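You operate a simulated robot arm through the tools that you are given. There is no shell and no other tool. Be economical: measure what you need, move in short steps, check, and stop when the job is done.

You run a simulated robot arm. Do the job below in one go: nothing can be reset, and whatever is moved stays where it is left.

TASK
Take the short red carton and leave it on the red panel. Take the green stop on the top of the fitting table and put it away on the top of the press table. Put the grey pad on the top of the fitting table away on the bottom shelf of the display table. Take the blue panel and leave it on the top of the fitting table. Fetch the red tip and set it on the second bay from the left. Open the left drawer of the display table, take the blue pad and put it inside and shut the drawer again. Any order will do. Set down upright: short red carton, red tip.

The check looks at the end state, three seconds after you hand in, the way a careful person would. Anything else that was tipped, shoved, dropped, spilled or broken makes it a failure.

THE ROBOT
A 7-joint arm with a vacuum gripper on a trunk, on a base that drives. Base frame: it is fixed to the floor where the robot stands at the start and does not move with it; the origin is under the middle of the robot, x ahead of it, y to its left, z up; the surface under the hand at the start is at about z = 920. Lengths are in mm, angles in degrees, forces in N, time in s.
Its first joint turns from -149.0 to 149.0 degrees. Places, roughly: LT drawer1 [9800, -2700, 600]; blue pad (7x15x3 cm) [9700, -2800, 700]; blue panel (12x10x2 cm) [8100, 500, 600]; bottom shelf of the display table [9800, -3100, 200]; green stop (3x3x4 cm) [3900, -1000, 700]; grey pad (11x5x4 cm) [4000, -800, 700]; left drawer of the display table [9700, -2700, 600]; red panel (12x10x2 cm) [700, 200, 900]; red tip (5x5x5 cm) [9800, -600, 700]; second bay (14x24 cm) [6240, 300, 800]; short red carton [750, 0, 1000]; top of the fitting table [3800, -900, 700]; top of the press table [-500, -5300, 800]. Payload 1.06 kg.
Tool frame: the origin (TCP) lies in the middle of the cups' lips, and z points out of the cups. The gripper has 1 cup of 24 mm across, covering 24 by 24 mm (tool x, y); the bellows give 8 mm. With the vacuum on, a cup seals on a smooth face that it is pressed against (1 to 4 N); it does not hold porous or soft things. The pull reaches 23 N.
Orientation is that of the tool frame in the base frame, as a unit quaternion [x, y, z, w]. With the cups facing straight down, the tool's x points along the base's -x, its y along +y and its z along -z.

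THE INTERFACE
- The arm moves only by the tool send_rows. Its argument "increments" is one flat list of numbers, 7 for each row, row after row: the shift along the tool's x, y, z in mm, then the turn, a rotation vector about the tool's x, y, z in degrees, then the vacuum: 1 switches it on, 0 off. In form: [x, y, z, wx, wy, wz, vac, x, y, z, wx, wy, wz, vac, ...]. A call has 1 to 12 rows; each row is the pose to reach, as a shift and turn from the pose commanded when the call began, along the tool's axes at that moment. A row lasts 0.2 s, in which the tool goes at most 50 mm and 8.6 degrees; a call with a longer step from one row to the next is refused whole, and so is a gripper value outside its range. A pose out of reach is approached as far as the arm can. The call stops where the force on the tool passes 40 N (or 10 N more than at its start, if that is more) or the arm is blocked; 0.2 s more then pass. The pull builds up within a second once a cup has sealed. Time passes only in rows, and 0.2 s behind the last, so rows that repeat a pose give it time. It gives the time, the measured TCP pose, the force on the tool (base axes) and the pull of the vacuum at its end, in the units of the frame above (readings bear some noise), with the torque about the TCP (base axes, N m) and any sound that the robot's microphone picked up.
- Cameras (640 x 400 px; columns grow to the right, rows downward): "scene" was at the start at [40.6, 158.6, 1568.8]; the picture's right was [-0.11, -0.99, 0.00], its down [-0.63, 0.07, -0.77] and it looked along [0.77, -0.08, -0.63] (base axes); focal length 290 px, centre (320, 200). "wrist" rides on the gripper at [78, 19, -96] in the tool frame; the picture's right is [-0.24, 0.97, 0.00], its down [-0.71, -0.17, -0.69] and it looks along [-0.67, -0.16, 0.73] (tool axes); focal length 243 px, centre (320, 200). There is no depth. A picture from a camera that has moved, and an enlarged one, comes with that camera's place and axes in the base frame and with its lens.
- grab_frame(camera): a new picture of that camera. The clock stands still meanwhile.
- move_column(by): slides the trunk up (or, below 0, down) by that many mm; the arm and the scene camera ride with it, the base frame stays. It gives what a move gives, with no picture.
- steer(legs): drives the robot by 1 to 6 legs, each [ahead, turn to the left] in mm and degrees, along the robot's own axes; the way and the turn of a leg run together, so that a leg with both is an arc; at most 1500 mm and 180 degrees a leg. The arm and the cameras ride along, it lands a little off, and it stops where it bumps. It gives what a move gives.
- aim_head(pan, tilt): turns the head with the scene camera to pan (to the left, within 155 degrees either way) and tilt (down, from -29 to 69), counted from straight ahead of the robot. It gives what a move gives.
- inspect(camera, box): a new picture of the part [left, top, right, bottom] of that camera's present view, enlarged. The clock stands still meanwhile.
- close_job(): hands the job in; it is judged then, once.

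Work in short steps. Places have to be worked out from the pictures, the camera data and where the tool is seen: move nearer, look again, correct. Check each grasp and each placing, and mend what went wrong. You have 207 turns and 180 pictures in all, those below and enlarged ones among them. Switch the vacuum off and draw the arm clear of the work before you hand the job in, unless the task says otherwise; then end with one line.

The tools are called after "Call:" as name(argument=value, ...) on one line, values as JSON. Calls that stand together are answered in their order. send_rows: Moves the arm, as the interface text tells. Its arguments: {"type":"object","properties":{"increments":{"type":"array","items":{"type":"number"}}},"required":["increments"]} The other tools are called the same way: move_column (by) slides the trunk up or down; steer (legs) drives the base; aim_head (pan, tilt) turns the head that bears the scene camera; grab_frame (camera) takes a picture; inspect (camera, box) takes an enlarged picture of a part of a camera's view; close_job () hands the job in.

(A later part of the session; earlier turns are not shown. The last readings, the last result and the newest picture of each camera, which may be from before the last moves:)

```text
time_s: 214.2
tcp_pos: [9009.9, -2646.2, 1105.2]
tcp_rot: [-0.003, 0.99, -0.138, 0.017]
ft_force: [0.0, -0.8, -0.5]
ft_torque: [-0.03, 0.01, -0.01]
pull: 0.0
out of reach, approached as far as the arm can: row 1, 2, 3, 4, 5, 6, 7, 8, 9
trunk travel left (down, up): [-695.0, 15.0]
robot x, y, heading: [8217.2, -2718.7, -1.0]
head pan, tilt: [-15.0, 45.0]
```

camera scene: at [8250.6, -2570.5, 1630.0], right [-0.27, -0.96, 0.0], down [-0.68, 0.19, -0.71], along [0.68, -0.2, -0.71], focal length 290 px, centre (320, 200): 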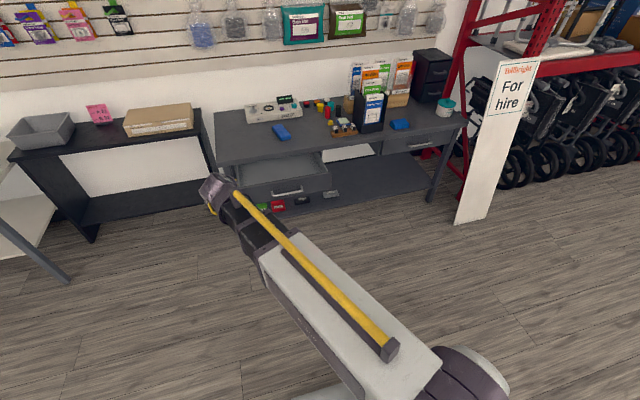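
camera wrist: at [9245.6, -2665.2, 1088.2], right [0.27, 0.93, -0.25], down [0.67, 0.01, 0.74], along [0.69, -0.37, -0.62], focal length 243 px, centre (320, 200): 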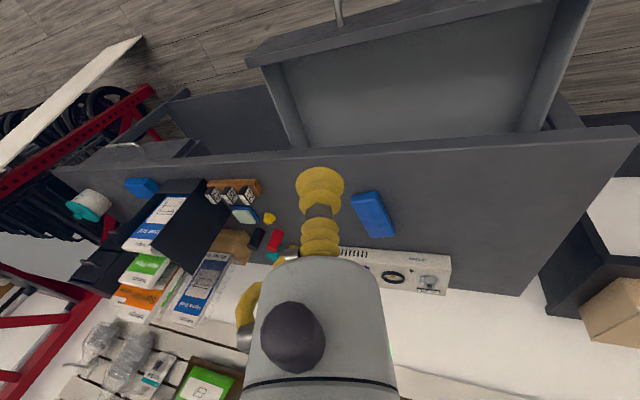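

The wrist swung round again, because the tool plane was about 8° off the arm plane when crossing straight. I'll redo the swing with the TCP dead ahead so the crossing is exact.

Call:
send_rows(increments=[1.4, -10.6, 3, 6.1, -4.64, 0, 0, 2.7, -21, 6, 12.2, -9.3, 0, 0, 4, -32, 9, 18.3, -13.9, 0, 0, 5.5, -42, 12, 24.4, -18.5, 0, 0, 6.8, -53, 15, 30.6, -23.2, 0, 0, 8.2, -63.5, 18, 36.7, -27.8, 0, 0, 9.5, -74, 21, 42.8, -32.5, 0, 0, 10.9, -84.7, 23.7, 48.9, -37.1, 0, 0, 10.9, -84.7, 23.7, 48.9, -37.1, 0, 0])

Call:
send_rows(increments=[0, 0, 0, 0, -7.6, 0, 0, 0, 0, 0, 0, -15.2, 0, 0, 0, 0, 0, -0.2, -22.8, 0, 0, 0, 0, 0, -0.3, -30.4, 0, 0, 0, 0, 0, -0.4, -38, 0, 0, 0, 0, 0, -0.5, -45.6, 0, 0, 0, 0, 0, -0.5, -53.2, 0, 0, 0, 0, 0, -0.6, -61, 0, 0, 0, 0, 0, -0.6, -61, 0, 0])

Call:
send_rows(increments=[0, 0, 0, 0, 0, 8, 0, 0, 0, 0, 0, 0, 16, 0, 0, 0, 0, 0, 0, 24, 0, 0, 0, 0, 0, 0, 32, 0, 0, 0, 0, 0, 0, 40, 0, 0, 0, 0, 0, 0, 48, 0, 0, 0, 0, 0, 0, 56, 0, 0, 0, 0, 0, 0, 62, 0, 0, 0, 0, 0, 0, 62, 0])

Call:
grab_frame(camera="scene")

```text
time_s: 216.2
tcp_pos: [9000.2, -2734.7, 1105.3]
tcp_rot: [-0.037, 0.789, -0.521, 0.323]
ft_force: [0.4, 0.2, -0.4]
ft_torque: [-0.02, 0.01, 0.02]
pull: 0.0
trunk travel left (down, up): [-695.0, 15.0]
robot x, y, heading: [8214.0, -2719.1, -1.2]
head pan, tilt: [-15.0, 45.0]
```

```text
time_s: 218.2
tcp_pos: [8999.8, -2734.8, 1105.5]
tcp_rot: [-0.298, 0.52, -0.425, 0.678]
ft_force: [-0.1, 1.0, 0.2]
ft_torque: [0.01, -0.02, -0.01]
pull: 0.0
trunk travel left (down, up): [-695.0, 15.0]
robot x, y, heading: [8211.9, -2717.3, -1.2]
head pan, tilt: [-15.0, 45.0]
```

```text
time_s: 220.2
tcp_pos: [8999.7, -2733.6, 1103.9]
tcp_rot: [0.013, 0.599, -0.015, 0.801]
ft_force: [0.1, 0.6, 0.2]
ft_torque: [-0.02, 0.0, 0.03]
pull: 0.1
trunk travel left (down, up): [-695.0, 15.0]
robot x, y, heading: [8213.0, -2722.7, -1.2]
head pan, tilt: [-15.0, 45.0]
```

```text
123 pictures are left
camera scene: at [8251.1, -2574.9, 1630.5], right [-0.28, -0.96, 0.0], down [-0.68, 0.2, -0.71], along [0.68, -0.2, -0.71], focal length 290 px, centre (320, 200)
```

scene: 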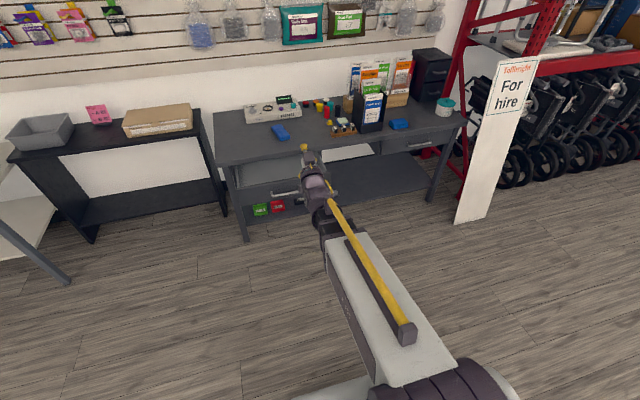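

Nearly in-plane. I'll make a small yaw correction, then pitch down quickly.

Call:
send_rows(increments=[0, 0, 0, -1.15, 0, 0.34, 0, 0, 0, 0, -1.15, 0, 0.34, 0])

Call:
send_rows(increments=[0, 0, 0, 0, 8.5, 0, 0, 0, 0, 0, 0, 17, 0, 0, 0, 0, 0, 0, 25.5, 0, 0, 0, 0, 0, 0, 34, 0, 0, 0, 0, 0, 0, 42.5, 0, 0, 0, 0, 0, 0, 51, 0, 0, 0, 0, 0, 0, 59.5, 0, 0, 0, 0, 0, 0, 68, 0, 0, 0, 0, 0, 0, 76.5, 0, 0, 0, 0, 0, 0, 85, 0, 0, 0, 0, 0, 0, 93.5, 0, 0, 0, 0, 0, 0, 102, 0, 0])

```text
time_s: 220.8
tcp_pos: [8999.4, -2734.4, 1104.9]
tcp_rot: [0.007, 0.599, -0.008, 0.801]
ft_force: [-0.1, -0.3, 0.0]
ft_torque: [-0.01, 0.03, -0.04]
pull: 0.0
trunk travel left (down, up): [-695.0, 15.0]
robot x, y, heading: [8214.2, -2720.4, -1.3]
head pan, tilt: [-15.0, 45.0]
```

```text
time_s: 223.4
tcp_pos: [9001.2, -2735.1, 1105.2]
tcp_rot: [0.01, 0.999, 0.0, 0.037]
ft_force: [0.6, 0.1, -0.1]
ft_torque: [0.0, -0.03, -0.01]
pull: 0.1
trunk travel left (down, up): [-695.0, 15.0]
robot x, y, heading: [8213.2, -2721.9, -1.2]
head pan, tilt: [-15.0, 45.0]
```

Unwound: the tool now points down again. I'll level it, drive forward to the table and look.

Call:
send_rows(increments=[0, 0, 0, 0, 4.2, 0, 0, 0, 0, 0, 0, 4.2, 0, 0])

Call:
steer(legs=[[660, 0]])

Call:
grab_frame(camera="wrist")

Call:
grab_frame(camera="scene")

```text
time_s: 224.0
tcp_pos: [8999.7, -2733.9, 1105.7]
tcp_rot: [0.009, 1.0, 0.0, 0.001]
ft_force: [0.6, -0.7, 0.7]
ft_torque: [0.02, 0.01, -0.03]
pull: 0.1
trunk travel left (down, up): [-695.0, 15.0]
robot x, y, heading: [8214.4, -2721.0, -1.2]
head pan, tilt: [-15.0, 45.0]
```

```text
time_s: 227.6
tcp_pos: [9655.6, -2746.4, 1103.9]
tcp_rot: [0.008, 1.0, -0.001, 0.001]
ft_force: [-1.1, -0.3, 0.6]
ft_torque: [0.02, 0.03, 0.0]
pull: 0.0
trunk travel left (down, up): [-695.0, 15.0]
robot x, y, heading: [8870.2, -2735.3, -1.0]
head pan, tilt: [-15.0, 45.0]
```

```text
122 pictures are left
camera wrist: at [9578.1, -2725.3, 1200.7], right [0.25, 0.97, 0.0], down [0.7, -0.18, 0.69], along [0.67, -0.17, -0.73], focal length 243 px, centre (320, 200)
```

wrist: 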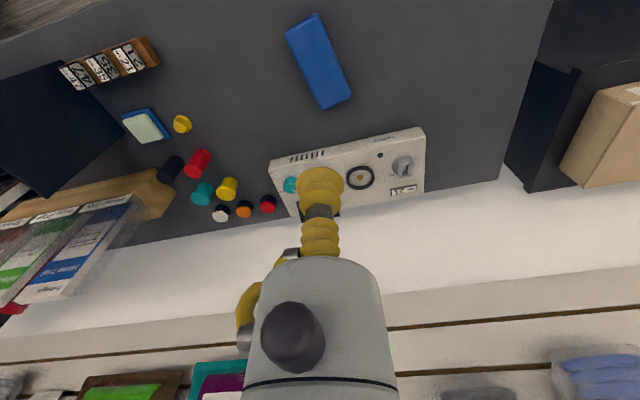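

```text
121 pictures are left
camera scene: at [8907.4, -2586.7, 1630.5], right [-0.28, -0.96, 0.0], down [-0.68, 0.2, -0.71], along [0.68, -0.2, -0.71], focal length 290 px, centre (320, 200)
```

scene: 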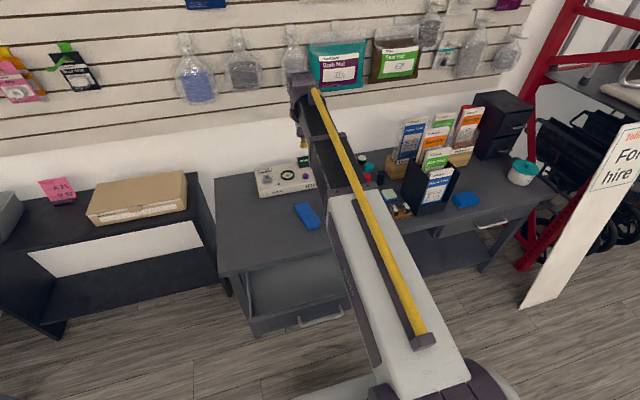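

The blue pad is at (9694,-2759), with its long axis about 13° off x. I'll move over it and lower the trunk.

Call:
send_rows(increments=[-39, -12, 0, 0, 0, 0, 0, -39, -12, 0, 0, 0, 0, 0])

Call:
move_column(by=-300)

Call:
grab_frame(camera="wrist")

```text
time_s: 228.2
tcp_pos: [9695.9, -2759.8, 1104.2]
tcp_rot: [0.009, 1.0, 0.0, 0.002]
ft_force: [0.5, -0.1, -0.4]
ft_torque: [-0.02, -0.02, 0.03]
pull: 0.0
trunk travel left (down, up): [-695.0, 15.0]
robot x, y, heading: [8871.1, -2732.3, -0.9]
head pan, tilt: [-15.0, 45.0]
```

```text
time_s: 231.2
tcp_pos: [9694.6, -2759.4, 804.3]
tcp_rot: [0.009, 1.0, 0.0, 0.003]
ft_force: [-0.1, 0.5, -0.1]
ft_torque: [0.02, -0.05, 0.01]
pull: 0.1
trunk travel left (down, up): [-395.0, 315.0]
robot x, y, heading: [8869.5, -2733.2, -1.2]
head pan, tilt: [-15.0, 45.0]
```

```text
120 pictures are left
camera wrist: at [9617.4, -2738.6, 900.7], right [0.25, 0.97, 0.0], down [0.7, -0.18, 0.69], along [0.67, -0.17, -0.73], focal length 243 px, centre (320, 200)
```

wrist: 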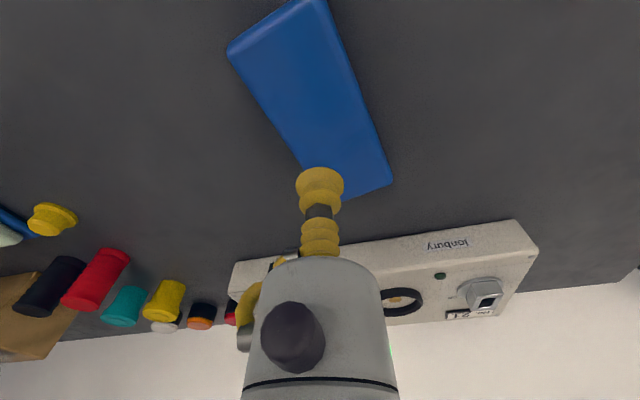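

The cup will land about 8 mm past centre. I'll correct that and descend.

Call:
send_rows(increments=[8, 0, 40, 0, 0, 0, 1, 8, 0, 62, 0, 0, 0, 1, 8, 0, 66, 0, 0, 0, 1, 8, 0, 70, 0, 0, 0, 1, 8, 0, 73, 0, 0, 0, 1, 8, 0, 76, 0, 0, 0, 1, 8, 0, 79, 0, 0, 0, 1, 8, 0, 79, 0, 0, 0, 1, 8, 0, 79, 0, 0, 0, 1])

```text
time_s: 232.3
tcp_pos: [9686.9, -2758.7, 739.0]
tcp_rot: [0.009, 1.0, 0.0, 0.005]
ft_force: [-5.1, -0.2, 24.1]
ft_torque: [0.01, 0.04, -0.06]
pull: 23.1
trunk travel left (down, up): [-395.0, 315.0]
robot x, y, heading: [8870.5, -2733.8, -0.9]
head pan, tilt: [-15.0, 45.0]
stopped in row 5: the force on the tool passed its limit at 44 N (the readings are from after the stop); the commanded pose is now the measured one
```

It has sealed. I'll lift, then back the robot up so the drawer is at a comfortable reach.

Call:
send_rows(increments=[0, 0, -20, 0, 0, 0, 1, 0, 0, -60, 0, 0, 0, 1, 0, 0, -100, 0, 0, 0, 1, 0, 0, -120, 0, 0, 0, 1, 0, 0, -120, 0, 0, 0, 1])

Call:
steer(legs=[[-245, 0]])

Call:
send_rows(increments=[0, 10, 0, 0, 0, -8, 1, 0, 20, 0, 0, 0, -16, 1, 0, 30, 0, 0, 0, -24, 1, 0, 40, 0, 0, 0, -32, 1, 0, 50, 0, 0, 0, -40, 1, 0, 58, 0, 0, 0, -48, 1, 0, 58, 0, 0, 0, -56, 1, 0, 58, 0, 0, 0, -64, 1, 0, 58, 0, 0, 0, -72, 1, 0, 58, 0, 0, 0, -77, 1, 0, 58, 0, 0, 0, -77, 1])

Call:
grab_frame(camera="scene")

Call:
grab_frame(camera="wrist")

```text
time_s: 233.5
tcp_pos: [9688.4, -2759.6, 855.6]
tcp_rot: [0.008, 1.0, 0.001, 0.004]
ft_force: [-0.3, 0.3, -1.4]
ft_torque: [-0.01, 0.01, -0.02]
pull: 22.4
trunk travel left (down, up): [-395.0, 315.0]
robot x, y, heading: [8867.4, -2732.1, -1.0]
head pan, tilt: [-15.0, 45.0]
```

```text
time_s: 235.3
tcp_pos: [9442.5, -2757.0, 855.6]
tcp_rot: [0.009, 1.0, 0.001, 0.003]
ft_force: [0.3, 0.3, -1.4]
ft_torque: [-0.01, 0.0, 0.0]
pull: 22.7
trunk travel left (down, up): [-395.0, 315.0]
robot x, y, heading: [8625.4, -2726.9, -0.9]
head pan, tilt: [-15.0, 45.0]
```

```text
time_s: 237.7
tcp_pos: [9444.3, -2699.0, 855.0]
tcp_rot: [-0.616, 0.788, -0.002, 0.003]
ft_force: [-0.3, -0.3, -0.8]
ft_torque: [-0.02, 0.0, 0.03]
pull: 23.3
trunk travel left (down, up): [-395.0, 315.0]
robot x, y, heading: [8625.8, -2731.3, -1.2]
head pan, tilt: [-15.0, 45.0]
```

```text
119 pictures are left
camera scene: at [8662.1, -2582.3, 1330.5], right [-0.28, -0.96, 0.0], down [-0.68, 0.2, -0.71], along [0.68, -0.2, -0.71], focal length 290 px, centre (320, 200)
```

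scene: 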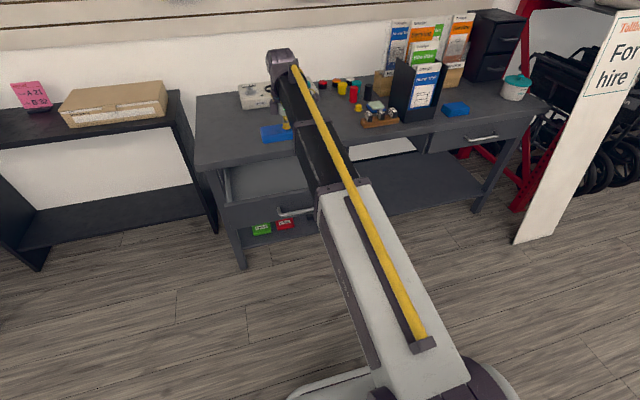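

```text
118 pictures are left
camera wrist: at [9406.0, -2769.8, 951.0], right [-0.89, 0.46, -0.01], down [0.33, 0.65, 0.69], along [0.32, 0.61, -0.73], focal length 243 px, centre (320, 200)
```

wrist: 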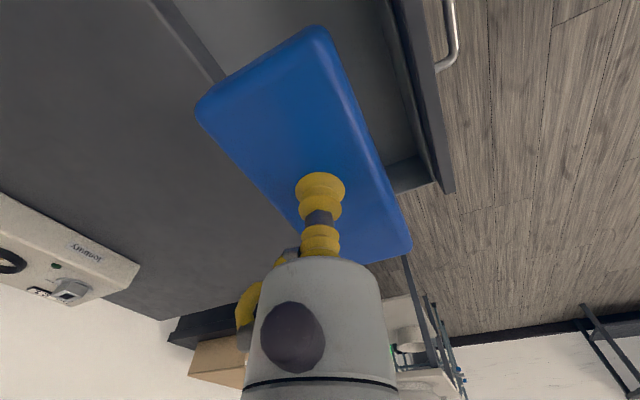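

The pad is over the drawer opening (x≈9363–9530). I'll lower it with a slight shift toward the middle.

Call:
send_rows(increments=[2, 8, 40, 0, 0, 0, 1, 2, 8, 85, 0, 0, 0, 1, 2, 8, 130, 0, 0, 0, 1, 2, 8, 165, 0, 0, 0, 1, 2, 8, 195, 0, 0, 0, 1, 2, 8, 195, 0, 0, 0, 1])

Call:
grab_frame(camera="wrist")

Call:
grab_frame(camera="scene")

```text
time_s: 239.1
tcp_pos: [9437.2, -2699.3, 659.3]
tcp_rot: [-0.615, 0.788, -0.002, 0.004]
ft_force: [-0.4, -0.2, -1.4]
ft_torque: [0.0, -0.01, 0.0]
pull: 22.5
trunk travel left (down, up): [-395.0, 315.0]
robot x, y, heading: [8627.3, -2726.9, -1.2]
head pan, tilt: [-15.0, 45.0]
```

```text
117 pictures are left
camera wrist: at [9398.9, -2770.1, 755.2], right [-0.89, 0.46, -0.01], down [0.33, 0.64, 0.69], along [0.32, 0.61, -0.73], focal length 243 px, centre (320, 200)
```

wrist: 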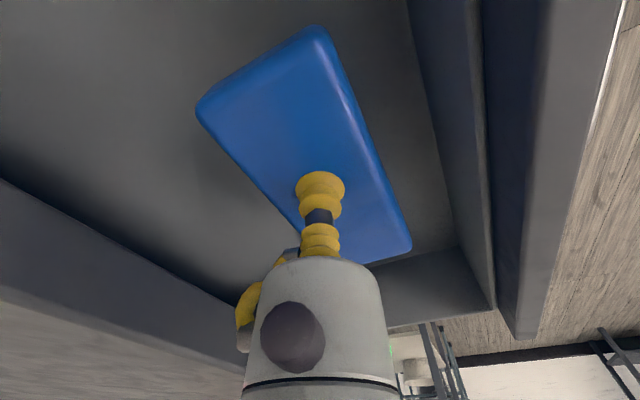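

```text
116 pictures are left
camera scene: at [8662.1, -2582.3, 1330.5], right [-0.28, -0.96, 0.0], down [-0.68, 0.2, -0.71], along [0.68, -0.2, -0.71], focal length 290 px, centre (320, 200)
```

scene: 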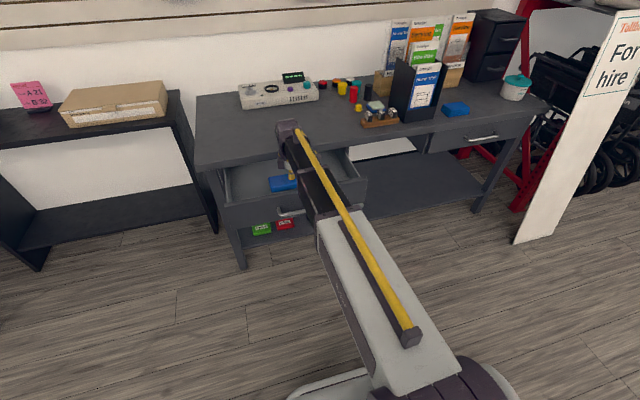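

It is well inside. I'll lower it to the drawer floor in fine steps.

Call:
send_rows(increments=[0, 0, 15, 0, 0, 0, 1, 0, 0, 28, 0, 0, 0, 1, 0, 0, 32, 0, 0, 0, 1, 0, 0, 36, 0, 0, 0, 1, 0, 0, 39, 0, 0, 0, 1, 0, 0, 42, 0, 0, 0, 1, 0, 0, 45, 0, 0, 0, 1, 0, 0, 48, 0, 0, 0, 1])

```text
time_s: 240.9
tcp_pos: [9437.9, -2697.6, 610.8]
tcp_rot: [-0.615, 0.789, -0.002, 0.003]
ft_force: [0.7, 0.4, -1.1]
ft_torque: [0.0, -0.04, 0.01]
pull: 22.3
trunk travel left (down, up): [-395.0, 315.0]
robot x, y, heading: [8625.1, -2729.7, -1.0]
head pan, tilt: [-15.0, 45.0]
```

Call:
send_rows(increments=[0, 0, 3, 0, 0, 0, 1, 0, 0, 6, 0, 0, 0, 1, 0, 0, 9, 0, 0, 0, 1, 0, 0, 12, 0, 0, 0, 1, 0, 0, 15, 0, 0, 0, 1])

```text
time_s: 242.1
tcp_pos: [9436.5, -2698.3, 599.4]
tcp_rot: [-0.614, 0.789, -0.003, 0.004]
ft_force: [2.3, 1.0, 18.9]
ft_torque: [0.09, 0.08, -0.04]
pull: 22.4
trunk travel left (down, up): [-395.0, 315.0]
robot x, y, heading: [8623.2, -2729.1, -1.1]
head pan, tilt: [-15.0, 45.0]
```

It touches the floor. I'll release and lift out.

Call:
send_rows(increments=[0, 0, -3, 0, 0, 0, 0, 0, 0, -3, 0, 0, 0, 0, 0, 0, -3, 0, 0, 0, 0, 0, 0, -3, 0, 0, 0, 0, 0, 0, -10, 0, 0, 0, 0, 0, 0, -50, 0, 0, 0, 0, 0, 0, -95, 0, 0, 0, 0, 0, 0, -140, 0, 0, 0, 0, 0, 0, -185, 0, 0, 0, 0, 0, 0, -230, 0, 0, 0, 0, 0, 0, -250, 0, 0, 0, 0])

Call:
grab_frame(camera="wrist")

```text
time_s: 244.5
tcp_pos: [9435.6, -2698.4, 847.5]
tcp_rot: [-0.615, 0.789, -0.002, 0.002]
ft_force: [0.3, 0.3, -0.3]
ft_torque: [-0.01, -0.01, -0.02]
pull: 0.1
trunk travel left (down, up): [-395.0, 315.0]
robot x, y, heading: [8624.5, -2726.1, -1.2]
head pan, tilt: [-15.0, 45.0]
```

```text
115 pictures are left
camera wrist: at [9397.3, -2769.1, 943.8], right [-0.89, 0.46, -0.01], down [0.33, 0.64, 0.69], along [0.32, 0.61, -0.73], focal length 243 px, centre (320, 200)
```

wrist: 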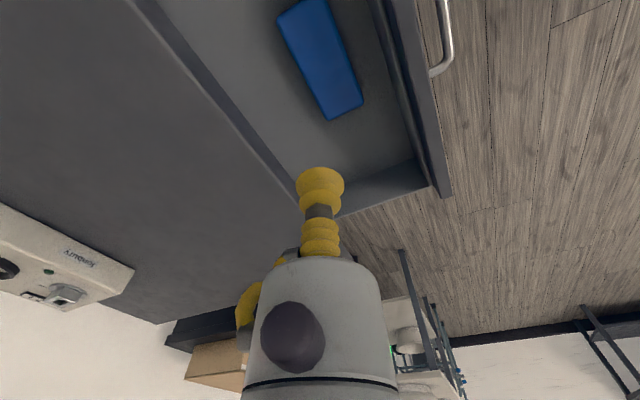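

The pad lies flat in the drawer. Next I'll bring the tool back in front of the drawer, unyawed, to push it shut.

Call:
steer(legs=[[-30, 0]])

Call:
send_rows(increments=[-7, 18, 0, 0, 0, 8, 0, -14, 36, 0, 0, 0, 16, 0, -21, 55, 0, 0, 0, 24, 0, -28, 73, 0, 0, 0, 32, 0, -35, 91, 0, 0, 0, 40, 0, -42, 110, 0, 0, 0, 48, 0, -50, 128, 0, 0, 0, 56, 0, -57, 146, 0, 0, 0, 64, 0, -64, 165, 0, 0, 0, 72, 0, -71, 183, 0, 0, 0, 77, 0, -71, 183, 0, 0, 0, 77, 0])

```text
time_s: 245.4
tcp_pos: [9406.6, -2697.6, 847.0]
tcp_rot: [-0.615, 0.789, -0.003, 0.002]
ft_force: [-0.3, -0.4, 0.5]
ft_torque: [0.01, 0.02, 0.03]
pull: 0.2
trunk travel left (down, up): [-395.0, 315.0]
robot x, y, heading: [8596.2, -2726.5, -0.9]
head pan, tilt: [-15.0, 45.0]
```

```text
time_s: 247.8
tcp_pos: [9245.9, -2585.8, 845.8]
tcp_rot: [0.011, 1.0, -0.001, 0.004]
ft_force: [0.4, 0.2, -0.1]
ft_torque: [-0.02, -0.02, 0.01]
pull: 0.0
trunk travel left (down, up): [-395.0, 315.0]
robot x, y, heading: [8598.0, -2730.0, -1.4]
head pan, tilt: [-15.0, 45.0]
```

Call:
move_column(by=-232)

Call:
send_rows(increments=[-3, 0, 0, 0, -8, 0, 0, -6, 0, 0, 0, -16, 0, 0, -9, 0, 0, 0, -24, 0, 0, -12, 0, 0, 0, -32, 0, 0, -15, 0, 0, 0, -40, 0, 0, -15, 0, 0, 0, -40, 0, 0])

Call:
grab_frame(camera="wrist")

Call:
grab_frame(camera="scene")

```text
time_s: 250.2
tcp_pos: [9246.0, -2586.0, 614.0]
tcp_rot: [0.009, 1.0, 0.0, 0.003]
ft_force: [0.4, -0.2, 0.2]
ft_torque: [0.0, 0.0, 0.0]
pull: 0.0
trunk travel left (down, up): [-163.0, 547.0]
robot x, y, heading: [8595.1, -2730.2, -1.4]
head pan, tilt: [-15.0, 45.0]
```

```text
time_s: 251.6
tcp_pos: [9260.2, -2585.6, 614.2]
tcp_rot: [0.01, 0.938, -0.003, 0.346]
ft_force: [-0.8, -0.4, 0.1]
ft_torque: [-0.01, 0.01, 0.0]
pull: 0.2
trunk travel left (down, up): [-163.0, 547.0]
robot x, y, heading: [8596.2, -2727.1, -1.4]
head pan, tilt: [-15.0, 45.0]
```

```text
114 pictures are left
camera wrist: at [9139.6, -2564.0, 636.8], right [0.2, 0.97, 0.15], down [0.09, -0.17, 0.98], along [0.98, -0.18, -0.12], focal length 243 px, centre (320, 200)
```

wrist: 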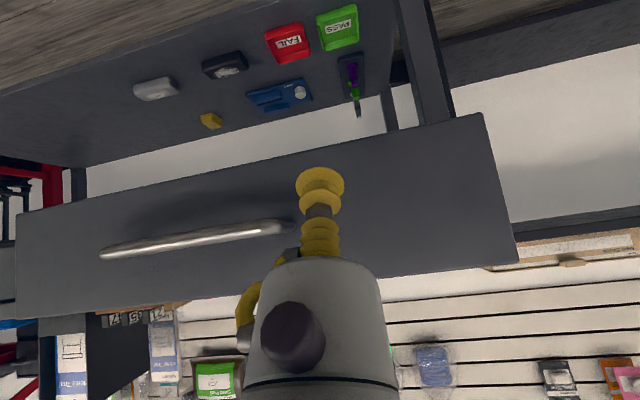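

```text
113 pictures are left
camera scene: at [8632.2, -2581.8, 1098.5], right [-0.28, -0.96, 0.0], down [-0.68, 0.2, -0.71], along [0.68, -0.2, -0.71], focal length 290 px, centre (320, 200)
```

scene: 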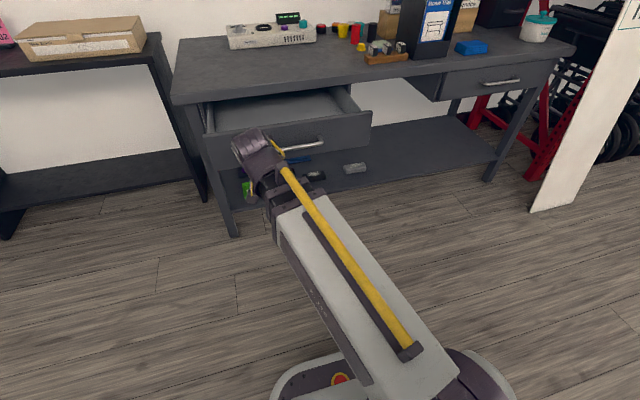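

The cup faces the front, clear of the handle. I'll shift 25 mm left and push gently.

Call:
send_rows(increments=[-15, 25, 13, 0, 0, 0, 0, -38, 26, 32.5, 0, 0, 0, 0, -49, 26, 42, 0, 0, 0, 0, -57, 26.5, 48.7, 0, 0, 0, 0, -65, 27, 55, 0, 0, 0, 0, -72, 27, 61.7, 0, 0, 0, 0, -80, 27, 68, 0, 0, 0, 0, -87, 27.4, 74.6, 0, 0, 0, 0, -95, 27.6, 81, 0, 0, 0, 0, -103, 27.8, 87.6, 0, 0, 0, 0])

Call:
grab_frame(camera="scene")

```text
time_s: 253.8
tcp_pos: [9395.1, -2559.9, 613.8]
tcp_rot: [0.009, 0.938, -0.003, 0.346]
ft_force: [-1.3, 0.4, 0.7]
ft_torque: [0.0, 0.0, -0.01]
pull: 0.0
trunk travel left (down, up): [-163.0, 547.0]
robot x, y, heading: [8594.8, -2730.0, -1.3]
head pan, tilt: [-15.0, 45.0]
```

```text
112 pictures are left
camera scene: at [8632.2, -2581.7, 1098.5], right [-0.28, -0.96, 0.0], down [-0.68, 0.2, -0.71], along [0.68, -0.2, -0.71], focal length 290 px, centre (320, 200)
```

scene: 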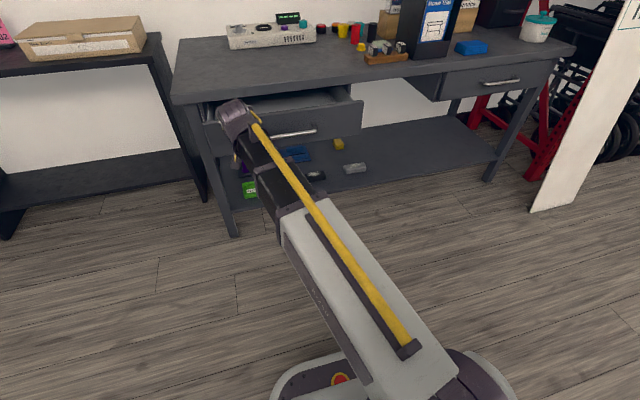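

The drawer is sliding in. I'll continue until it is closed.

Call:
send_rows(increments=[-11, 0.3, 9.4, 0, 0, 0, 0, -22, 0.6, 18.8, 0, 0, 0, 0, -33, 0.9, 28, 0, 0, 0, 0, -44, 1.2, 37.6, 0, 0, 0, 0, -55, 1.5, 47, 0, 0, 0, 0, -66, 1.8, 56.4, 0, 0, 0, 0, -77, 2.1, 65.8, 0, 0, 0, 0, -88, 2.4, 75, 0, 0, 0, 0, -97, 2.6, 83, 0, 0, 0, 0, -103, 2.8, 88, 0, 0, 0, 0, -107, 2.9, 91, 0, 0, 0, 0, -110, 3, 94, 0, 0, 0, 0])

Call:
grab_frame(camera="scene")

```text
time_s: 256.3
tcp_pos: [9531.8, -2561.1, 612.1]
tcp_rot: [0.008, 0.94, -0.003, 0.342]
ft_force: [-4.9, -0.7, 0.7]
ft_torque: [0.01, -0.02, 0.0]
pull: 0.0
trunk travel left (down, up): [-163.0, 547.0]
robot x, y, heading: [8592.5, -2728.9, -1.1]
head pan, tilt: [-15.0, 45.0]
stopped in row 12: the force on the tool passed its limit at 45 N (the readings are from after the stop); the commanded pose is now the measured one
```

```text
111 pictures are left
camera scene: at [8631.3, -2581.8, 1098.6], right [-0.28, -0.96, 0.0], down [-0.68, 0.2, -0.71], along [0.68, -0.2, -0.71], focal length 290 px, centre (320, 200)
```

scene: 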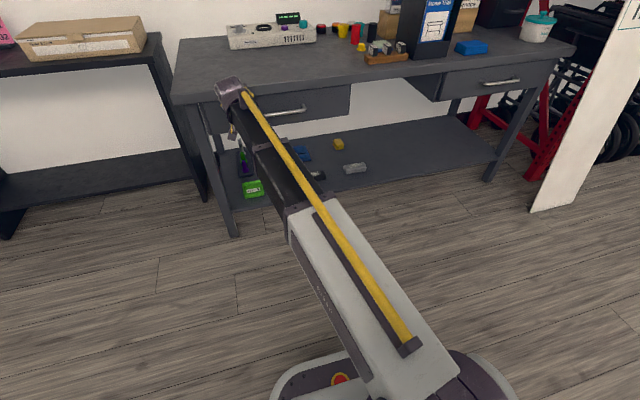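

The drawer reached its stop. I'll back off and check it's shut, then level the tool.

Call:
steer(legs=[[-300, 0]])

Call:
send_rows(increments=[32, -25, -28, 0, 8, 0, 0, 64, -50, -56, 0, 16, 0, 0, 96, -75, -84, 0, 24, 0, 0, 100, -100, -90, 0, 32, 0, 0, 100, -125, -90, 0, 40, 0, 0, 100, -150, -90, 0, 40, 0, 0, 100, -150, -90, 0, 40, 0, 0])

Call:
move_column(by=400)

Call:
grab_frame(camera="scene")

```text
time_s: 258.4
tcp_pos: [9234.7, -2554.2, 612.6]
tcp_rot: [0.008, 0.939, -0.004, 0.343]
ft_force: [-0.5, 0.1, -0.2]
ft_torque: [-0.01, 0.0, 0.01]
pull: 0.1
trunk travel left (down, up): [-163.0, 547.0]
robot x, y, heading: [8297.7, -2721.4, -1.2]
head pan, tilt: [-15.0, 45.0]
```

```text
time_s: 260.0
tcp_pos: [9097.0, -2702.9, 616.9]
tcp_rot: [0.009, 1.0, -0.001, 0.0]
ft_force: [-0.3, 1.2, 0.3]
ft_torque: [-0.01, -0.02, 0.0]
pull: 0.1
trunk travel left (down, up): [-163.0, 547.0]
robot x, y, heading: [8295.9, -2721.0, -1.2]
head pan, tilt: [-15.0, 45.0]
```

```text
time_s: 263.8
tcp_pos: [9096.9, -2702.6, 1018.4]
tcp_rot: [0.01, 1.0, 0.0, 0.001]
ft_force: [-1.1, 0.2, -0.4]
ft_torque: [0.03, 0.0, -0.04]
pull: 0.0
trunk travel left (down, up): [-563.0, 147.0]
robot x, y, heading: [8297.6, -2720.4, -1.2]
head pan, tilt: [-15.0, 45.0]
```

```text
110 pictures are left
camera scene: at [8332.7, -2576.1, 1498.5], right [-0.28, -0.96, 0.0], down [-0.68, 0.2, -0.71], along [0.68, -0.2, -0.71], focal length 290 px, centre (320, 200)
```

scene: 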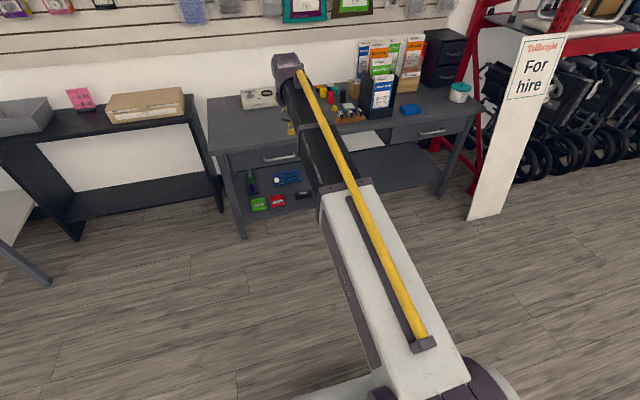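

The drawer is shut. The red tip should be on the white table near (9850,-630), so I'll raise the trunk and drive there.

Call:
move_column(by=145)

Call:
steer(legs=[[0, 76], [1052, 0], [1052, 0], [0, -75]])

Call:
aim_head(pan=0, tilt=35)

Call:
grab_frame(camera="scene")

Call:
grab_frame(camera="wrist")

```text
time_s: 265.5
tcp_pos: [9096.6, -2703.2, 1161.3]
tcp_rot: [0.01, 1.0, 0.0, 0.001]
ft_force: [0.5, 0.3, -0.3]
ft_torque: [-0.01, 0.0, 0.02]
pull: 0.1
trunk travel left (down, up): [-708.0, 2.0]
robot x, y, heading: [8294.6, -2724.9, -1.1]
head pan, tilt: [-15.0, 45.0]
```

```text
time_s: 282.5
tcp_pos: [9625.7, -644.9, 1161.7]
tcp_rot: [-0.002, 1.0, 0.0, 0.001]
ft_force: [0.3, 0.5, 0.3]
ft_torque: [0.03, 0.0, -0.01]
pull: 0.0
trunk travel left (down, up): [-708.0, 2.0]
robot x, y, heading: [8825.3, -680.4, 0.1]
head pan, tilt: [-15.0, 45.0]
```

```text
time_s: 283.2
tcp_pos: [9626.0, -645.5, 1161.9]
tcp_rot: [-0.002, 1.0, 0.0, 0.0]
ft_force: [0.0, -0.2, -0.3]
ft_torque: [0.03, 0.0, -0.01]
pull: 0.1
trunk travel left (down, up): [-708.0, 2.0]
robot x, y, heading: [8826.5, -682.5, 0.0]
head pan, tilt: [0.0, 35.0]
```

```text
109 pictures are left
camera scene: at [8869.2, -514.3, 1658.3], right [0.0, -1.0, 0.0], down [-0.57, 0.0, -0.82], along [0.82, 0.0, -0.57], focal length 290 px, centre (320, 200)
```

scene: 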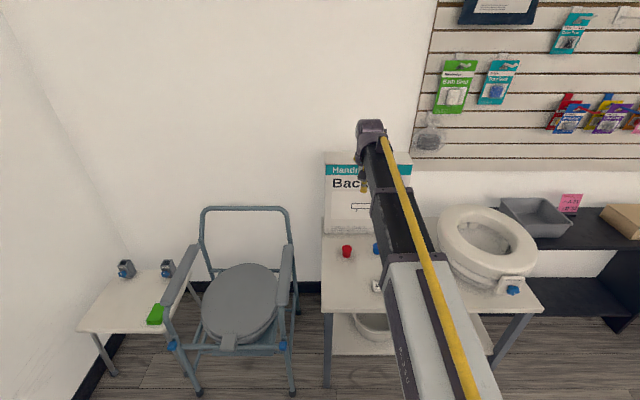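

```text
108 pictures are left
camera wrist: at [9547.9, -626.8, 1258.1], right [0.23, 0.97, 0.0], down [0.71, -0.17, 0.69], along [0.67, -0.16, -0.73], focal length 243 px, centre (320, 200)
```

wrist: 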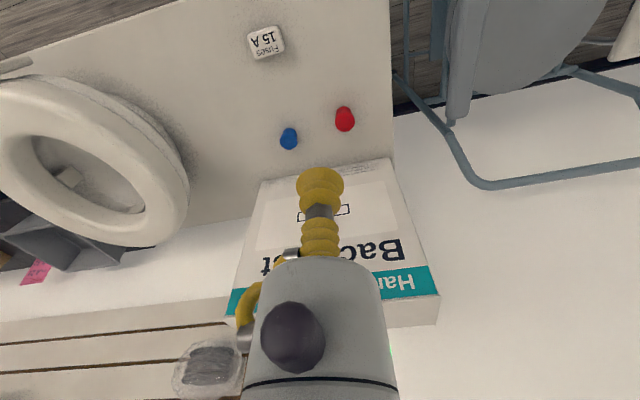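

Call:
inspect(camera="wrist", box=[265, 80, 405, 165])

Call:
inspect(camera="scene", box=[320, 225, 400, 275])

```text
4.57 times, centred on (335, 122) of wrist
camera zoom: at [9547.9, -626.8, 1258.1], right [0.23, 0.97, 0.0], down [0.71, -0.17, 0.69], along [0.67, -0.16, -0.73], focal length 1109 px, centre (251, 554)
```

zoom: 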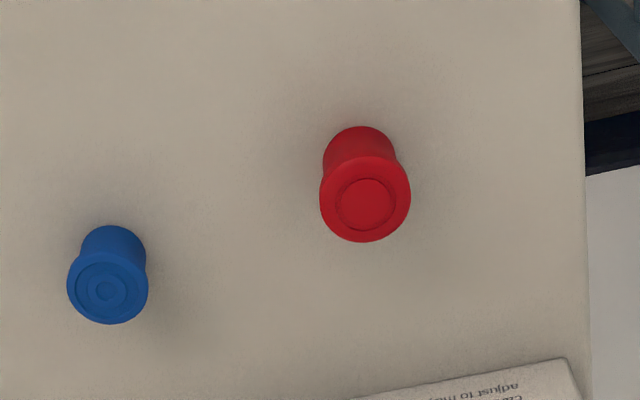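

```text
8.00 times, centred on (360, 250) of scene
camera zoom: at [8869.2, -514.3, 1658.3], right [0.0, -1.0, 0.0], down [-0.57, 0.0, -0.82], along [0.82, 0.0, -0.57], focal length 2322 px, centre (0, -200)
```

zoom: 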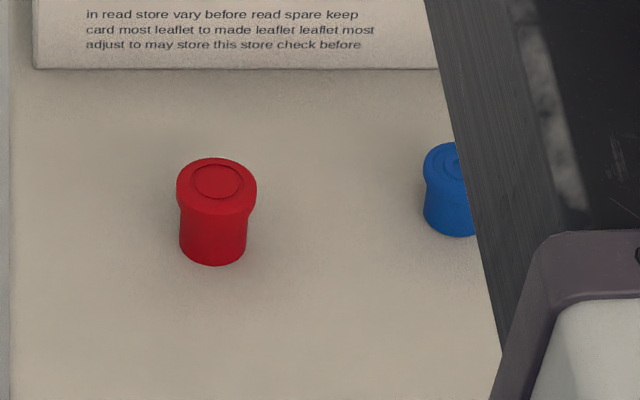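

The tip is upright, with a flat disc about 28 mm across on top at about (9794,-631,760). I'll drive 130 mm closer, position above it and lower.

Call:
steer(legs=[[130, 0]])

Call:
move_column(by=-290)

```text
time_s: 284.5
tcp_pos: [9755.9, -646.0, 1162.1]
tcp_rot: [-0.002, 1.0, 0.001, 0.001]
ft_force: [0.7, -0.7, -0.5]
ft_torque: [0.01, -0.02, 0.0]
pull: 0.1
trunk travel left (down, up): [-708.0, 2.0]
robot x, y, heading: [8953.6, -679.6, 0.1]
head pan, tilt: [0.0, 35.0]
```

```text
time_s: 287.4
tcp_pos: [9755.4, -646.7, 872.6]
tcp_rot: [-0.001, 1.0, 0.0, 0.001]
ft_force: [0.1, -0.8, 0.1]
ft_torque: [-0.01, 0.02, -0.01]
pull: 0.1
trunk travel left (down, up): [-418.0, 292.0]
robot x, y, heading: [8957.6, -680.5, 0.1]
head pan, tilt: [0.0, 35.0]
```

Call:
send_rows(increments=[-20, 8, 10, 0, 0, 0, 0, -39, 15.5, 30, 0, 0, 0, 0, -39, 15.5, 50, 0, 0, 0, 0, -39, 15.5, 50, 0, 0, 0, 0])

Call:
inspect(camera="wrist", box=[240, 80, 400, 200])

```text
time_s: 288.4
tcp_pos: [9795.4, -631.4, 822.5]
tcp_rot: [-0.001, 1.0, 0.001, 0.002]
ft_force: [-0.1, -1.4, -0.2]
ft_torque: [-0.02, 0.01, 0.01]
pull: 0.2
trunk travel left (down, up): [-418.0, 292.0]
robot x, y, heading: [8956.1, -680.3, 0.2]
head pan, tilt: [0.0, 35.0]
```

```text
3.33 times, centred on (320, 140) of wrist
camera zoom: at [9717.1, -611.3, 918.0], right [0.23, 0.97, 0.0], down [0.71, -0.17, 0.69], along [0.67, -0.16, -0.73], focal length 809 px, centre (320, 400)
```

zoom: 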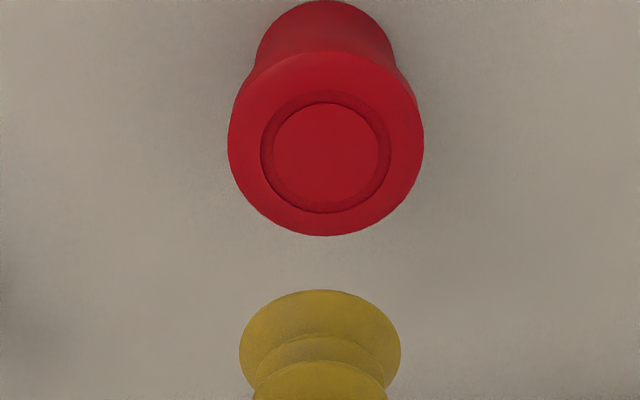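

The disc sits almost under the cup. I'll shift 1.7 mm left and descend slowly with the vacuum on.

Call:
send_rows(increments=[0, 1.7, 30, 0, 0, 0, 1, 0, 1.7, 52, 0, 0, 0, 1, 0, 1.7, 57, 0, 0, 0, 1, 0, 1.7, 60, 0, 0, 0, 1, 0, 1.7, 62, 0, 0, 0, 1, 0, 1.7, 64, 0, 0, 0, 1, 0, 1.7, 66, 0, 0, 0, 1, 0, 1.7, 66, 0, 0, 0, 1, 0, 1.7, 66, 0, 0, 0, 1])

```text
time_s: 290.4
tcp_pos: [9794.8, -629.0, 756.3]
tcp_rot: [-0.001, 1.0, 0.0, 0.002]
ft_force: [-0.3, -0.4, -0.8]
ft_torque: [0.0, 0.02, -0.02]
pull: 0.0
trunk travel left (down, up): [-418.0, 292.0]
robot x, y, heading: [8959.6, -681.6, 0.2]
head pan, tilt: [0.0, 35.0]
```

Call:
send_rows(increments=[0, 0, 2, 0, 0, 0, 1, 0, 0, 4, 0, 0, 0, 1, 0, 0, 6, 0, 0, 0, 1, 0, 0, 8, 0, 0, 0, 1, 0, 0, 8, 0, 0, 0, 1])

```text
time_s: 291.6
tcp_pos: [9795.5, -629.1, 747.4]
tcp_rot: [-0.001, 1.0, 0.0, 0.001]
ft_force: [0.9, 0.5, 0.5]
ft_torque: [-0.01, 0.01, 0.0]
pull: 23.0
trunk travel left (down, up): [-418.0, 292.0]
robot x, y, heading: [8955.0, -680.9, 0.0]
head pan, tilt: [0.0, 35.0]
```

It has sealed. I'll lift and check.

Call:
send_rows(increments=[0, 0, -10, 0, 0, 0, 1, 0, 0, -40, 0, 0, 0, 1, 0, 0, -80, 0, 0, 0, 1, 0, 0, -100, 0, 0, 0, 1])

Call:
move_column(by=285)

Call:
grab_frame(camera="wrist")

```text
time_s: 292.6
tcp_pos: [9794.5, -629.2, 848.3]
tcp_rot: [-0.001, 1.0, 0.001, 0.001]
ft_force: [0.5, 0.4, -0.7]
ft_torque: [0.02, -0.02, -0.02]
pull: 22.6
trunk travel left (down, up): [-418.0, 292.0]
robot x, y, heading: [8953.3, -681.2, 0.0]
head pan, tilt: [0.0, 35.0]
```

```text
time_s: 295.5
tcp_pos: [9794.1, -629.2, 1132.8]
tcp_rot: [0.0, 1.0, 0.0, 0.001]
ft_force: [-0.4, -0.5, 0.2]
ft_torque: [0.0, 0.01, 0.0]
pull: 23.5
trunk travel left (down, up): [-703.0, 7.0]
robot x, y, heading: [8956.0, -681.3, 0.0]
head pan, tilt: [0.0, 35.0]
```

```text
104 pictures are left
camera wrist: at [9716.2, -610.1, 1228.5], right [0.23, 0.97, 0.0], down [0.71, -0.17, 0.69], along [0.67, -0.16, -0.73], focal length 243 px, centre (320, 200)
```

wrist: 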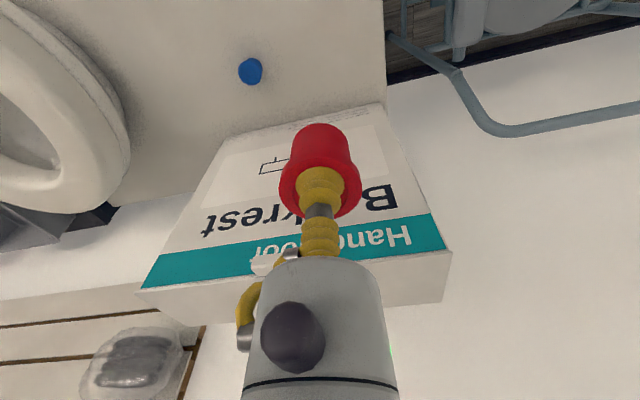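

The tip is held. I'll pull the arm in somewhat and drive to the bay counter.

Call:
send_rows(increments=[40, 10, -10, 0, 0, 0, 1, 80, 20, -20, 0, 0, 0, 1, 120, 35, -25, 0, 0, 0, 1, 120, -50, -25, 0, 0, 0, 1])

```text
refused: row 4 steps farther than a row can; nothing moved
```

Call:
send_rows(increments=[40, -15, -10, 0, 0, 0, 1, 80, -30, -20, 0, 0, 0, 1, 120, -50, -25, 0, 0, 0, 1, 120, -50, -25, 0, 0, 0, 1])

Call:
steer(legs=[[-350, 0], [0, 173.7], [1190, 0], [1190, 0], [0, -83]])

Call:
grab_frame(camera="scene")

Call:
grab_frame(camera="wrist")

```text
time_s: 296.5
tcp_pos: [9673.6, -680.2, 1157.9]
tcp_rot: [0.0, 1.0, 0.0, 0.001]
ft_force: [-1.1, 0.4, -0.1]
ft_torque: [0.02, -0.01, -0.01]
pull: 23.0
trunk travel left (down, up): [-703.0, 7.0]
robot x, y, heading: [8953.8, -684.2, 0.2]
head pan, tilt: [0.0, 35.0]
```

```text
time_s: 320.7
tcp_pos: [6219.1, 312.3, 1158.3]
tcp_rot: [0.712, -0.702, 0.0, -0.001]
ft_force: [0.2, -0.4, -0.9]
ft_torque: [0.02, 0.01, -0.01]
pull: 22.8
trunk travel left (down, up): [-703.0, 7.0]
robot x, y, heading: [6231.7, -408.4, 91.3]
head pan, tilt: [0.0, 35.0]
```

```text
103 pictures are left
camera scene: at [6060.4, -368.2, 1653.4], right [1.0, 0.01, 0.0], down [0.01, -0.57, -0.82], along [-0.01, 0.82, -0.57], focal length 290 px, centre (320, 200)
```

scene: 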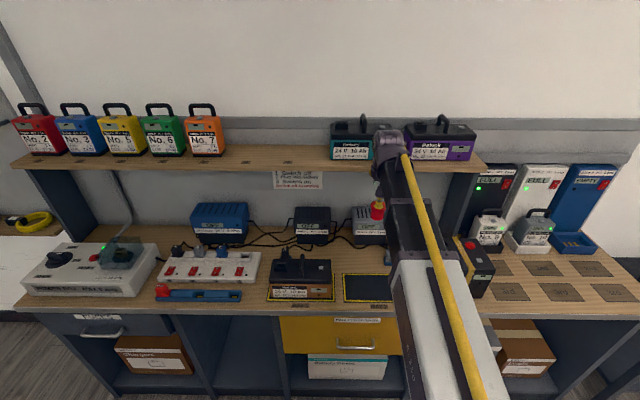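

```text
102 pictures are left
camera wrist: at [6201.4, 233.9, 1254.5], right [-0.98, 0.22, 0.0], down [0.16, 0.71, 0.69], along [0.15, 0.67, -0.73], focal length 243 px, centre (320, 200)
```

wrist: 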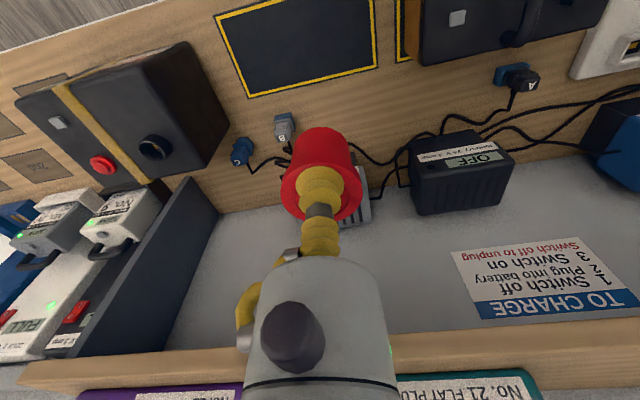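

The second yellow-outlined bay is empty, centred at about (6247,301). I'll shift over it and lower.

Call:
send_rows(increments=[14, -26, 0, 0, 0, 0, 1, 14, -26, 0, 0, 0, 0, 1])

Call:
move_column(by=-270)

Call:
grab_frame(camera="wrist")

Call:
grab_frame(camera="scene")

```text
time_s: 321.3
tcp_pos: [6245.2, 299.5, 1159.3]
tcp_rot: [0.713, -0.701, -0.001, 0.0]
ft_force: [-0.3, 0.1, -0.9]
ft_torque: [-0.01, -0.04, 0.01]
pull: 23.1
trunk travel left (down, up): [-703.0, 7.0]
robot x, y, heading: [6232.0, -403.8, 90.9]
head pan, tilt: [0.0, 35.0]
```

```text
time_s: 324.1
tcp_pos: [6245.5, 297.2, 887.9]
tcp_rot: [0.713, -0.701, -0.001, -0.001]
ft_force: [0.2, -0.2, -0.4]
ft_torque: [-0.03, -0.02, 0.02]
pull: 22.8
trunk travel left (down, up): [-433.0, 277.0]
robot x, y, heading: [6229.2, -403.7, 91.1]
head pan, tilt: [0.0, 35.0]
```

```text
101 pictures are left
camera wrist: at [6227.8, 220.3, 984.6], right [-0.98, 0.22, 0.0], down [0.16, 0.71, 0.69], along [0.15, 0.67, -0.73], focal length 243 px, centre (320, 200)
```

wrist: 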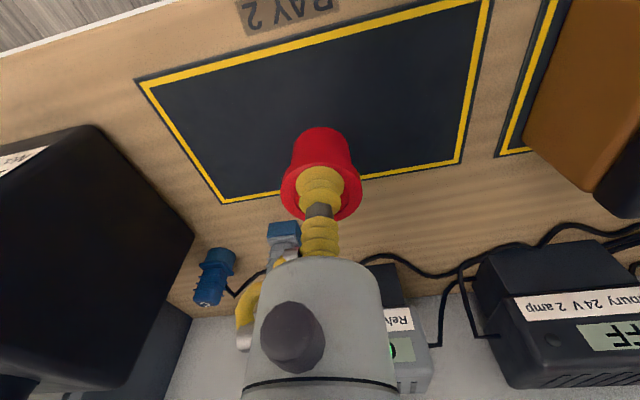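

```text
100 pictures are left
camera scene: at [6060.3, -368.2, 1383.4], right [1.0, 0.01, 0.0], down [0.01, -0.57, -0.82], along [-0.01, 0.82, -0.57], focal length 290 px, centre (320, 200)
```

scene: 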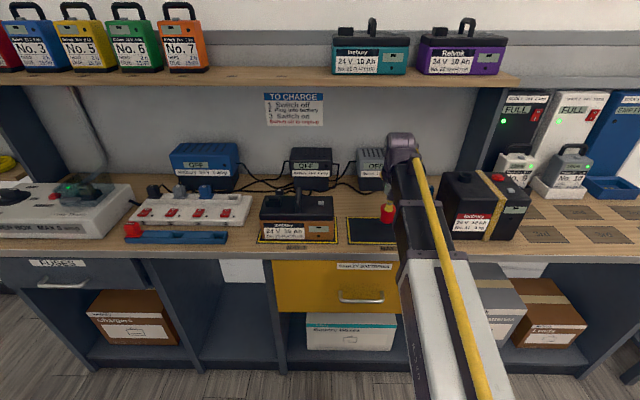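

It's labelled BAY 2, and the tip is centred over it. I'll lower it in fine steps.

Call:
send_rows(increments=[0, 0, 20, 0, 0, 0, 1, 0, 0, 30, 0, 0, 0, 1, 0, 0, 33, 0, 0, 0, 1, 0, 0, 36, 0, 0, 0, 1, 0, 0, 38, 0, 0, 0, 1, 0, 0, 40, 0, 0, 0, 1])

```text
time_s: 325.5
tcp_pos: [6244.4, 299.5, 848.6]
tcp_rot: [0.713, -0.701, -0.001, -0.001]
ft_force: [0.6, -0.9, 0.5]
ft_torque: [0.01, -0.03, 0.0]
pull: 23.3
trunk travel left (down, up): [-433.0, 277.0]
robot x, y, heading: [6227.8, -407.6, 91.0]
head pan, tilt: [0.0, 35.0]
```

Call:
send_rows(increments=[0, 0, 2, 0, 0, 0, 1, 0, 0, 4, 0, 0, 0, 1, 0, 0, 6, 0, 0, 0, 1, 0, 0, 6, 0, 0, 0, 1])

```text
time_s: 326.5
tcp_pos: [6245.7, 298.1, 843.1]
tcp_rot: [0.712, -0.702, -0.001, -0.002]
ft_force: [0.9, 3.0, 16.2]
ft_torque: [0.01, 0.0, -0.03]
pull: 22.7
trunk travel left (down, up): [-433.0, 277.0]
robot x, y, heading: [6230.4, -404.5, 90.8]
head pan, tilt: [0.0, 35.0]
```

Contact. I'll release and lift.

Call:
send_rows(increments=[0, 0, -2, 0, 0, 0, 0, 0, 0, -2, 0, 0, 0, 0, 0, 0, -2, 0, 0, 0, 0, 0, 0, -2, 0, 0, 0, 0, 0, 0, -5, 0, 0, 0, 0, 0, 0, -12, 0, 0, 0, 0, 0, 0, -50, 0, 0, 0, 0, 0, 0, -95, 0, 0, 0, 0, 0, 0, -120, 0, 0, 0, 0])

Call:
grab_frame(camera="wrist")

```text
time_s: 328.5
tcp_pos: [6245.3, 299.4, 961.8]
tcp_rot: [0.712, -0.702, 0.001, 0.0]
ft_force: [-0.3, 0.7, -1.3]
ft_torque: [-0.04, 0.01, -0.01]
pull: 0.0
trunk travel left (down, up): [-433.0, 277.0]
robot x, y, heading: [6226.3, -403.8, 91.0]
head pan, tilt: [0.0, 35.0]
```

```text
99 pictures are left
camera wrist: at [6227.6, 220.6, 1059.0], right [-0.98, 0.22, 0.0], down [0.16, 0.71, 0.69], along [0.15, 0.67, -0.73], focal length 243 px, centre (320, 200)
```

wrist: 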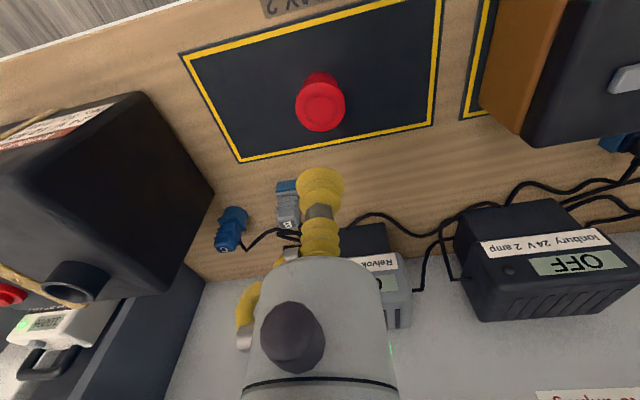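

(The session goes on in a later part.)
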